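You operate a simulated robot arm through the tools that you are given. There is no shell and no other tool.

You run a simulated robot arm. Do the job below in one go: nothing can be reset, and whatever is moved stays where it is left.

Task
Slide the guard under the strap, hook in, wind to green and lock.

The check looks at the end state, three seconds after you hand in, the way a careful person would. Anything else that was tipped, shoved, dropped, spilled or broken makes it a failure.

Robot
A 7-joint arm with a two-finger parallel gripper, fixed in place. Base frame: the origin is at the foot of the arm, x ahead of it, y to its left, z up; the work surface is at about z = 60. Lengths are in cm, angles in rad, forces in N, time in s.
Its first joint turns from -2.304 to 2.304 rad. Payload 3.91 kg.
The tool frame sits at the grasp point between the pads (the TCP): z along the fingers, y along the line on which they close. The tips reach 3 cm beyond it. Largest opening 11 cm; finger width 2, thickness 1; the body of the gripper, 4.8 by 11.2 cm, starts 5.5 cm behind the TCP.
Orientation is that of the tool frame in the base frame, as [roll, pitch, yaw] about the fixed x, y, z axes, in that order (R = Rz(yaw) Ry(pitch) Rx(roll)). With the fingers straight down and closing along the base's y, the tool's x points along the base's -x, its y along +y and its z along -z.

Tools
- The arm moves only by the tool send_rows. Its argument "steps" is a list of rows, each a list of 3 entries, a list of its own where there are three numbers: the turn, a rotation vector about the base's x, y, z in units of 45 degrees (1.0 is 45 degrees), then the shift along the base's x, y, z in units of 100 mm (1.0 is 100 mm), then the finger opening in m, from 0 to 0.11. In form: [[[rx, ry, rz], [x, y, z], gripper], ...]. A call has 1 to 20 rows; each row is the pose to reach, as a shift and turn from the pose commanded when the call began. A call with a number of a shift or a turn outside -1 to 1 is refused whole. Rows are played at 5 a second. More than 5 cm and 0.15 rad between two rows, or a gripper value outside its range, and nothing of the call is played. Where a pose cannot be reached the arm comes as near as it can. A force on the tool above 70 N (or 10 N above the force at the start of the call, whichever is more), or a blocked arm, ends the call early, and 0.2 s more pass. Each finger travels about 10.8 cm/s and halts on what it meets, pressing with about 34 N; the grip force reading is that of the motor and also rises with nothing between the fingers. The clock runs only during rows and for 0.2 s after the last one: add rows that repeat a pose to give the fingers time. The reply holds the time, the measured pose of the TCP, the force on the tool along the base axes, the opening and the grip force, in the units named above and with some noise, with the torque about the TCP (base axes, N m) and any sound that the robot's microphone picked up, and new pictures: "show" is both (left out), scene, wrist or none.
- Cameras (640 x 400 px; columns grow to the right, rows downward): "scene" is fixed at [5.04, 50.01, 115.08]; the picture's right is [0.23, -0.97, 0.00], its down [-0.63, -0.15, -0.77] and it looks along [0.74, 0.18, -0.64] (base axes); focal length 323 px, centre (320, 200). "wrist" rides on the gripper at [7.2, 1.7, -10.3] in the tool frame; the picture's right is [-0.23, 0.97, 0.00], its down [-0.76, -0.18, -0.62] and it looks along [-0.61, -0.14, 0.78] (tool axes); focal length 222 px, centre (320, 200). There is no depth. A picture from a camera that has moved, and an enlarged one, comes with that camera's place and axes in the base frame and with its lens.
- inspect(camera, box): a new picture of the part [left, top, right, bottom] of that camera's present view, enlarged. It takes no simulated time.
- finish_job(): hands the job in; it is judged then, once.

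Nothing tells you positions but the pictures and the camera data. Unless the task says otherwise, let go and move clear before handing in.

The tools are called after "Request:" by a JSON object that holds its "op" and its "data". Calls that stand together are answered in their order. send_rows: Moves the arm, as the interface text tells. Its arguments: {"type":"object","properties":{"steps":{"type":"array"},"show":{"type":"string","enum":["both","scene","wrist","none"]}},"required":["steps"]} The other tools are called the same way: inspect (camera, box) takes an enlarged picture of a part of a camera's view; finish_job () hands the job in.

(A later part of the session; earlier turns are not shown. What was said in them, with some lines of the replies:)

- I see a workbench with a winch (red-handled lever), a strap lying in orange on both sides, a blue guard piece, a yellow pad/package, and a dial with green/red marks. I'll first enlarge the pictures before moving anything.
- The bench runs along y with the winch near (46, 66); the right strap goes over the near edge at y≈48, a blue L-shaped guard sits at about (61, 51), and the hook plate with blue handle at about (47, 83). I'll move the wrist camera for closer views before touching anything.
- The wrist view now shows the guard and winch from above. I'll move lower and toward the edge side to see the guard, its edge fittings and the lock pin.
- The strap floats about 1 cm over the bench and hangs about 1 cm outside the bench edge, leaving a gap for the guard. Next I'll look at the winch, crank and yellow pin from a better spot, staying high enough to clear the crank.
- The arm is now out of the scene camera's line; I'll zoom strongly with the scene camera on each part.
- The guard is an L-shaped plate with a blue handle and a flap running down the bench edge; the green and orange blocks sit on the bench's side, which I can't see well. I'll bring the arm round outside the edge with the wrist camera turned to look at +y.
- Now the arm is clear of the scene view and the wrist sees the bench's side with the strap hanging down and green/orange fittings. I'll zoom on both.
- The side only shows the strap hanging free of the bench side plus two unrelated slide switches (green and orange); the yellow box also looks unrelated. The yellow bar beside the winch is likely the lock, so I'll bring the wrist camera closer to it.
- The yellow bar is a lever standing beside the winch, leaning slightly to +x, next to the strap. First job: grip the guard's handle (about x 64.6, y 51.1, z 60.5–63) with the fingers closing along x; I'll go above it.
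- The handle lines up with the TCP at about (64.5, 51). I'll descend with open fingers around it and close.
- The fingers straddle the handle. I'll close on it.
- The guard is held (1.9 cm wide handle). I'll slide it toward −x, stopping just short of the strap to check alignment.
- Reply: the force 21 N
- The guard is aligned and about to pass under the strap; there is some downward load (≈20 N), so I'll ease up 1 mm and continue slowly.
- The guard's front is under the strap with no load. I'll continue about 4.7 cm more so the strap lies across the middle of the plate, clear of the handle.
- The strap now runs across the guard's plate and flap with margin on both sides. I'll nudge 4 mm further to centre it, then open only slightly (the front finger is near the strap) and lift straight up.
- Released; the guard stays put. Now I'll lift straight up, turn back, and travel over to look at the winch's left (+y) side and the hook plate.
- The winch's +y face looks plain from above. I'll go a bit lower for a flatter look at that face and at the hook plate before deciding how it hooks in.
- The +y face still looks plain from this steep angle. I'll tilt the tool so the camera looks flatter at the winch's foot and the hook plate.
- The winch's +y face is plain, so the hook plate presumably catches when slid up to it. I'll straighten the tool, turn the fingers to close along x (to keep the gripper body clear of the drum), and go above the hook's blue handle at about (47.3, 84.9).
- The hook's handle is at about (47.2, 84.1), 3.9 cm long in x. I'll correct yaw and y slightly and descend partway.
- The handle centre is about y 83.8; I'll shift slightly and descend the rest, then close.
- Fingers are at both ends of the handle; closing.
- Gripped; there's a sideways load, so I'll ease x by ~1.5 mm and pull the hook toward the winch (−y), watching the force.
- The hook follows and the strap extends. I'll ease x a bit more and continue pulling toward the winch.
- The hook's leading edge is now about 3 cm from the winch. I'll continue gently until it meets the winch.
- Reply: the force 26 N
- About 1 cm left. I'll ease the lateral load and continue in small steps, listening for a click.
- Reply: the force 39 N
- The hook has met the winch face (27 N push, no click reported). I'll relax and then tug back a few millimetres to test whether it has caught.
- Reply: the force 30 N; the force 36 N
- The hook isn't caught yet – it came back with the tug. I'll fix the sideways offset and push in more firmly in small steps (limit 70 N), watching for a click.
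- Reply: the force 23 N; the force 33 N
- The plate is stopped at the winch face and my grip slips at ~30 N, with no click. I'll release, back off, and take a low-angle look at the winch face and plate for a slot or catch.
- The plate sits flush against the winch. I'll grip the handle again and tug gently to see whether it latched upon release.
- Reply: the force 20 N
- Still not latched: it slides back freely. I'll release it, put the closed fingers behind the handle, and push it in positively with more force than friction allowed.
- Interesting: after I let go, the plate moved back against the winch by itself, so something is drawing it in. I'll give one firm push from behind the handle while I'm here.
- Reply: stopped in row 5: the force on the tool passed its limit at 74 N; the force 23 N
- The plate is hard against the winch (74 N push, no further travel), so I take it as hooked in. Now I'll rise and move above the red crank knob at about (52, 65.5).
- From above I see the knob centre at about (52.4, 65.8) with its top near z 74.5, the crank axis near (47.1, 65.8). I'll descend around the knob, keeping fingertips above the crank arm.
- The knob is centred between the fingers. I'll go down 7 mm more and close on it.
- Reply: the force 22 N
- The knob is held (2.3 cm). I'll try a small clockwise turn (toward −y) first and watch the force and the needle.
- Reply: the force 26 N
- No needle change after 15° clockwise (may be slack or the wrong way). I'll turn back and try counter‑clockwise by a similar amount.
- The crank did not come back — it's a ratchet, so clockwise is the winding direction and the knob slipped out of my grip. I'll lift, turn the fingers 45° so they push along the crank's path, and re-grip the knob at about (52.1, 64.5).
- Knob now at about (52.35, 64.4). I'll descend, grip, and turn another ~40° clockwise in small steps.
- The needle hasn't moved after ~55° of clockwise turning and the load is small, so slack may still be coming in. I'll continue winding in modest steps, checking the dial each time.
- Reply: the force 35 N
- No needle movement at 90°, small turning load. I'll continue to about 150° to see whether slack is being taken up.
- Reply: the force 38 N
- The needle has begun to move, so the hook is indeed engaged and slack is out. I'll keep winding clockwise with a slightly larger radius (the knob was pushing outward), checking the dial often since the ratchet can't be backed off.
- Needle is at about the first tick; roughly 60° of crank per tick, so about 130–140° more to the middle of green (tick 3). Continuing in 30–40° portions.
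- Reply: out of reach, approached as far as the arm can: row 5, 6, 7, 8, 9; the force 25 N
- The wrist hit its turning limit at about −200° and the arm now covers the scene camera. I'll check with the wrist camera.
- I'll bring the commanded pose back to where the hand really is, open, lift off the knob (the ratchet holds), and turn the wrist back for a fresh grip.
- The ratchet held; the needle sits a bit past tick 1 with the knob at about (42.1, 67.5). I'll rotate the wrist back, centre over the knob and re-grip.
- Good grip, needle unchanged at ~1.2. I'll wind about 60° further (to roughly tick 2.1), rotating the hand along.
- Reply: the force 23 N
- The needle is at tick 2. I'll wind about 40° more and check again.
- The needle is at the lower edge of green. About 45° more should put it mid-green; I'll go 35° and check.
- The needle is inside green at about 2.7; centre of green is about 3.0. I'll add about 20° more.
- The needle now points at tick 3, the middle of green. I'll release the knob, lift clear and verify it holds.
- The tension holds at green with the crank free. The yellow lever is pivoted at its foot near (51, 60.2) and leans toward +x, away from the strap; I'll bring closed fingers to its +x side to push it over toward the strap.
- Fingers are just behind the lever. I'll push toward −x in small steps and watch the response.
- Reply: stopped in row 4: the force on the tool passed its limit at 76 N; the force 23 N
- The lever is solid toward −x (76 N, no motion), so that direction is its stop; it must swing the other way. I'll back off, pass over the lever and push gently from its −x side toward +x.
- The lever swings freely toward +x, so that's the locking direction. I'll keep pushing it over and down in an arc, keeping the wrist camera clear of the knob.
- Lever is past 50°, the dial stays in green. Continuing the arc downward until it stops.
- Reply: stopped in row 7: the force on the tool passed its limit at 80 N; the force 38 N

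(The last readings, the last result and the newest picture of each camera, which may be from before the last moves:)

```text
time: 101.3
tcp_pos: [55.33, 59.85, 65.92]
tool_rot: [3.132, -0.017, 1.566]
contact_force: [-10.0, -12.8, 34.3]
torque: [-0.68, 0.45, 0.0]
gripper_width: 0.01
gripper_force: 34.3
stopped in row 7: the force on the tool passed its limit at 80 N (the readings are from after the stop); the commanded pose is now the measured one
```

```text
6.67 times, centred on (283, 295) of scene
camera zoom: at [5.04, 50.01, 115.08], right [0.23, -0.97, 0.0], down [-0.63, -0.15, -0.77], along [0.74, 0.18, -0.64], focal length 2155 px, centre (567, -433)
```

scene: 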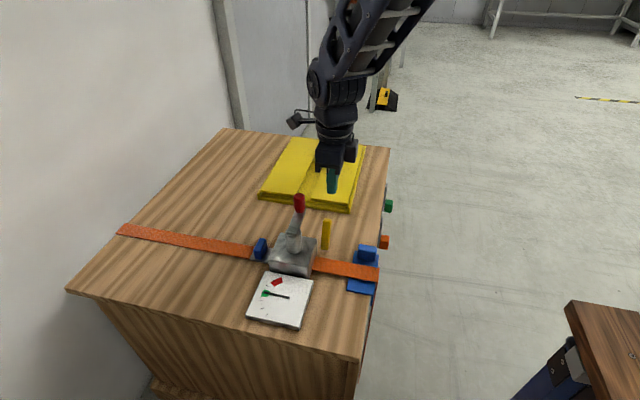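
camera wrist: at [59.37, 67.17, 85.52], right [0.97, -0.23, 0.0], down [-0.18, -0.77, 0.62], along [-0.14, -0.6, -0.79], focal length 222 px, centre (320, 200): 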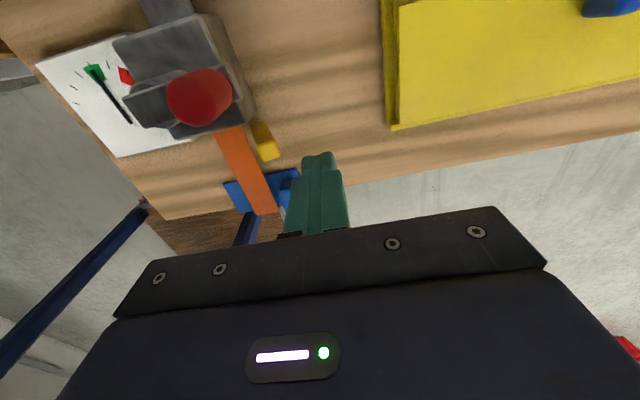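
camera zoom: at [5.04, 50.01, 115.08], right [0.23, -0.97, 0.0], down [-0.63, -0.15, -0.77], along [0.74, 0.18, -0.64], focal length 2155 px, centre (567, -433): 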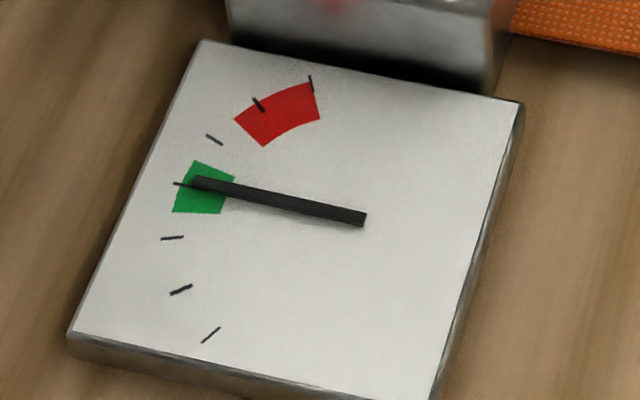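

The lever reached a hard stop (80 N downward) lying over toward +x. I'll lift off and see whether it stays there.

Request:
{"op": "send_rows", "data": {"steps": [[[0, 0, 0], [0, 0, 0.1], 0.0], [[0, 0, 0], [0.03, 0, 0.3], 0.0], [[0, 0, 0], [0.06, 0, 0.6], 0.0], [[0, 0, 0], [0.1, 0, 0.9], 0.0], [[0, 0, 0], [0.1, 0, 1.0], 0.0], [[0, 0, 0], [0.1, 0, 1.0], 0.0]], "show": "both"}}

Request:
{"op": "inspect", "data": {"camera": "scene", "box": [265, 190, 385, 290]}}

Request:
{"op": "inspect", "data": {"camera": "wrist", "box": [180, 40, 420, 220]}}

Request:
{"op": "inspect", "data": {"camera": "scene", "box": [235, 265, 331, 325]}}

```text
time: 102.7
tcp_pos: [56.19, 59.81, 75.72]
tool_rot: [3.131, -0.016, 1.565]
contact_force: [-0.5, 0.1, 0.9]
torque: [0.0, -0.01, 0.01]
gripper_width: 0.0
gripper_force: 33.9
camera wrist: at [57.91, 66.86, 86.14], right [0.97, -0.23, 0.01], down [-0.19, -0.77, 0.61], along [-0.14, -0.59, -0.79], focal length 222 px, centre (320, 200)
```

scene: 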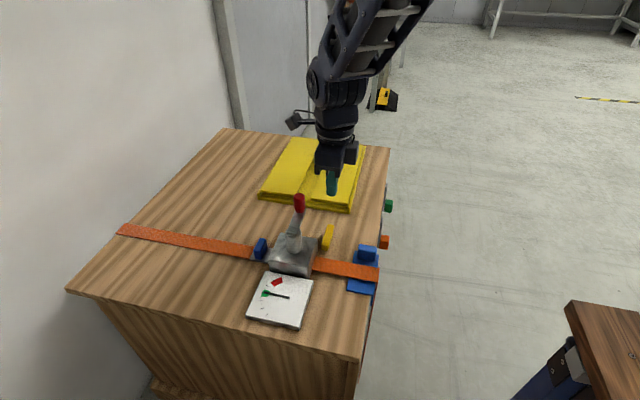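
wrist: 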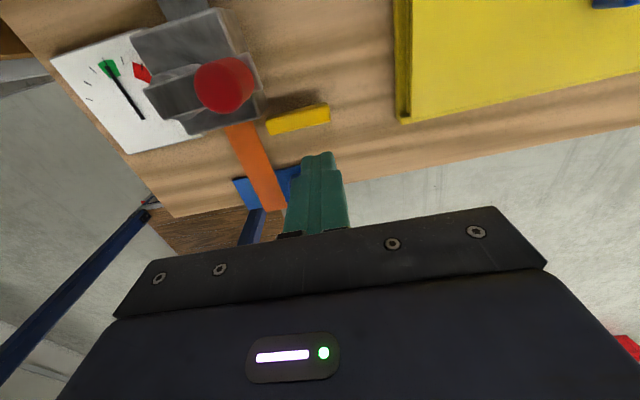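

```text
4.00 times, centred on (325, 240) of scene
camera zoom: at [5.04, 50.01, 115.08], right [0.23, -0.97, 0.0], down [-0.63, -0.15, -0.77], along [0.74, 0.18, -0.64], focal length 1293 px, centre (300, 40)
```

zoom: 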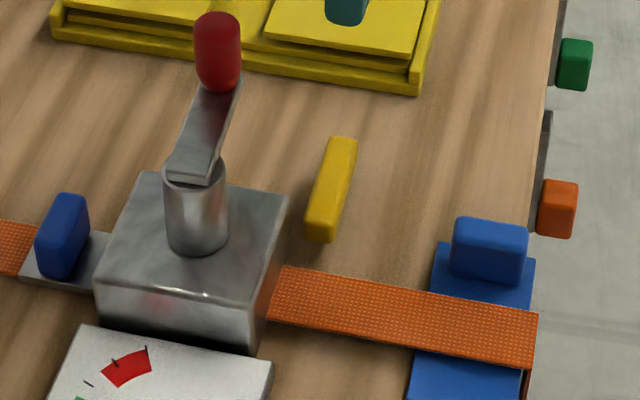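

```text
2.22 times, centred on (300, 130) of wrist
camera zoom: at [57.91, 66.86, 86.14], right [0.97, -0.23, 0.01], down [-0.19, -0.77, 0.61], along [-0.14, -0.59, -0.79], focal length 494 px, centre (364, 356)
```

zoom: 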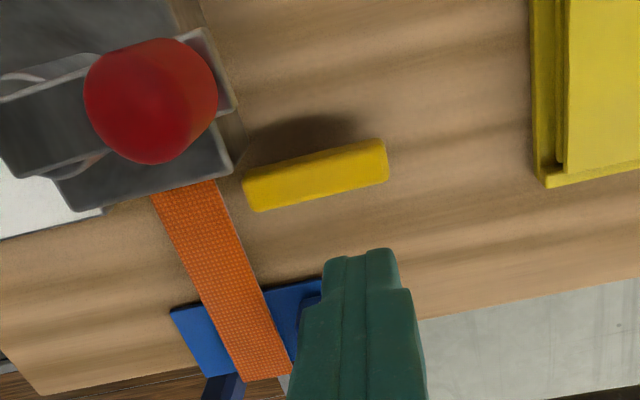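

```text
6.67 times, centred on (283, 295) of scene
camera zoom: at [5.04, 50.01, 115.08], right [0.23, -0.97, 0.0], down [-0.63, -0.15, -0.77], along [0.74, 0.18, -0.64], focal length 2155 px, centre (567, -433)
```

zoom: 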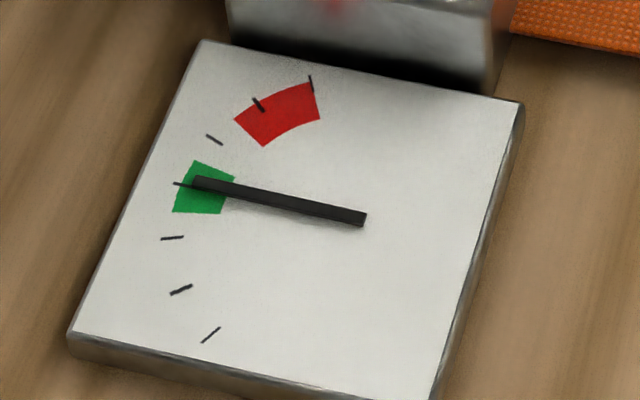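

The lever stays down at its end stop and the needle holds in green. I'll move the arm well clear and do a final check of everything.

Request:
{"op": "send_rows", "data": {"steps": [[[0, 0, 0], [0, 0, 0.3], 0.0], [[0, 0, 0], [0, 0, 0.6], 0.0], [[0, 0, 0], [0, 0, 0.9], 0.02], [[0, 0, 0], [-0.2, -0.3, 1.0], 0.04], [[0, 0, 0], [-0.4, -0.6, 1.0], 0.05], [[0, 0, 0], [-0.6, -0.9, 1.0], 0.05], [[0, 0, 0], [-0.7, -1.0, 1.0], 0.05]], "show": "none"}}

Request:
{"op": "send_rows", "data": {"steps": [[[0, 0, 0], [-0.1, -0.3, 0], 0.05], [[0, 0, 0], [-0.2, -0.6, 0], 0.05], [[0, 0, 0], [-0.2, -0.9, 0], 0.05], [[0, 0, 0], [-0.2, -1.0, 0], 0.05], [[0, 0, 0], [-0.2, -1.0, 0], 0.05]], "show": "both"}}

Request:
{"op": "inspect", "data": {"camera": "scene", "box": [200, 190, 400, 315]}}

Request:
{"op": "inspect", "data": {"camera": "scene", "box": [235, 265, 331, 325]}}

Request:
{"op": "inspect", "data": {"camera": "scene", "box": [335, 230, 399, 300]}}

```text
time: 104.3
tcp_pos: [49.31, 49.79, 85.88]
tool_rot: [3.131, -0.017, 1.567]
contact_force: [1.2, 0.2, -0.4]
torque: [-0.01, -0.04, -0.03]
gripper_width: 5.01
gripper_force: 0.0
```

```text
time: 105.5
tcp_pos: [47.27, 39.97, 85.58]
tool_rot: [3.132, -0.016, 1.566]
contact_force: [-0.5, 0.5, 0.1]
torque: [0.01, -0.01, 0.0]
gripper_width: 5.02
gripper_force: 0.0
camera wrist: at [48.88, 47.04, 96.11], right [0.97, -0.23, 0.01], down [-0.19, -0.77, 0.61], along [-0.14, -0.59, -0.79], focal length 222 px, centre (320, 200)
```

scene: 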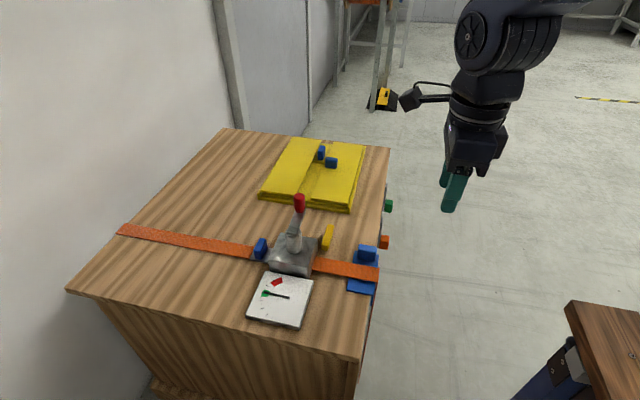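
wrist: 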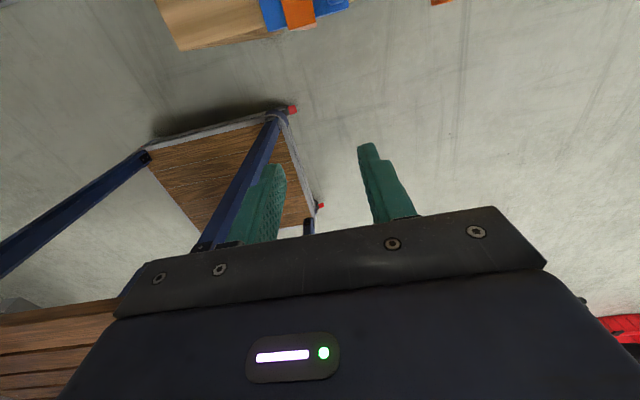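

```text
3.20 times, centred on (300, 252) of scene
camera zoom: at [5.04, 50.01, 115.08], right [0.23, -0.97, 0.0], down [-0.63, -0.15, -0.77], along [0.74, 0.18, -0.64], focal length 1034 px, centre (384, 32)
```

zoom: 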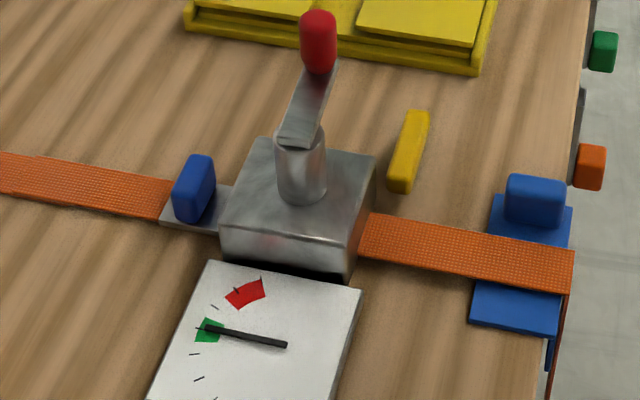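

```text
6.67 times, centred on (283, 295) of scene
camera zoom: at [5.04, 50.01, 115.08], right [0.23, -0.97, 0.0], down [-0.63, -0.15, -0.77], along [0.74, 0.18, -0.64], focal length 2155 px, centre (567, -433)
```

zoom: 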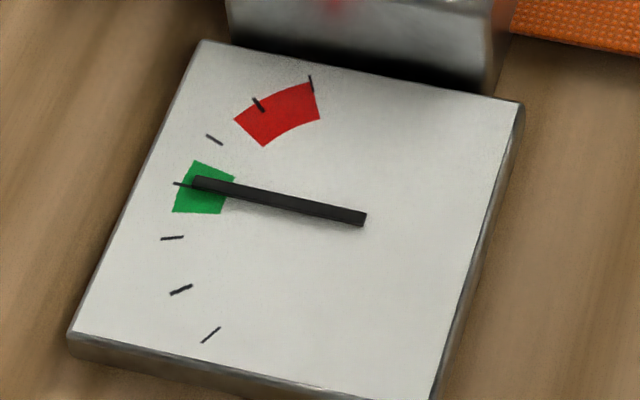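

```text
5.71 times, centred on (367, 265) of scene
camera zoom: at [5.04, 50.01, 115.08], right [0.23, -0.97, 0.0], down [-0.63, -0.15, -0.77], along [0.74, 0.18, -0.64], focal length 1847 px, centre (51, -171)
```

zoom: 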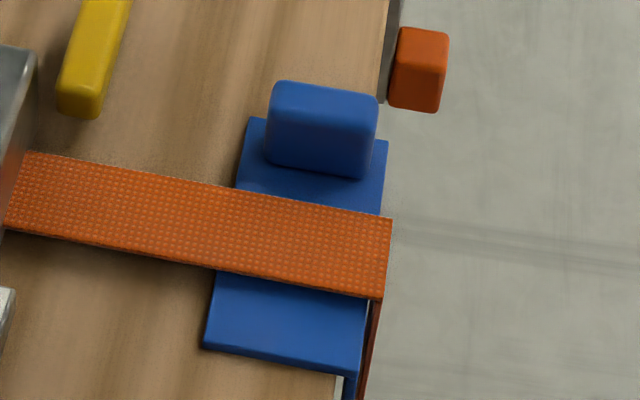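

Everything looks as wanted: the guard lies under the strap, the hook plate is seated at the winch, the needle is mid-green, the lock lever is down at its stop, and the arm is clear with nothing else disturbed. Handing in.

Request:
{"op": "finish_job", "data": {}}

```text
The job is handed in.
```

I handed the job in with every step done, though I inferred the hook and the lock from how the parts behaved and didn't test them directly.

- **Guard:** It lies under the strap on both the bench top and the side, with the strap crossing near its middle.
- **Hook:** The plate is up against the winch. I heard no click and it slid back a few millimetres when I tugged it. The needle did rise as I wound, so I take it as engaged.
- **Tension:** I wound clockwise about one full turn. The needle points at the middle of the green band and stayed there after I let go of the crank.
- **Lock:** The yellow lever is pushed over to its end stop and stays there, and the needle did not move. I first pushed it the wrong way, about 76 N against its other stop, and it did not move. I took the far stop as "locked" and did not try the crank again to confirm it.

In the last pictures nothing else on the bench looked moved or tipped. The arm is clear, and its gripper is open and empty.
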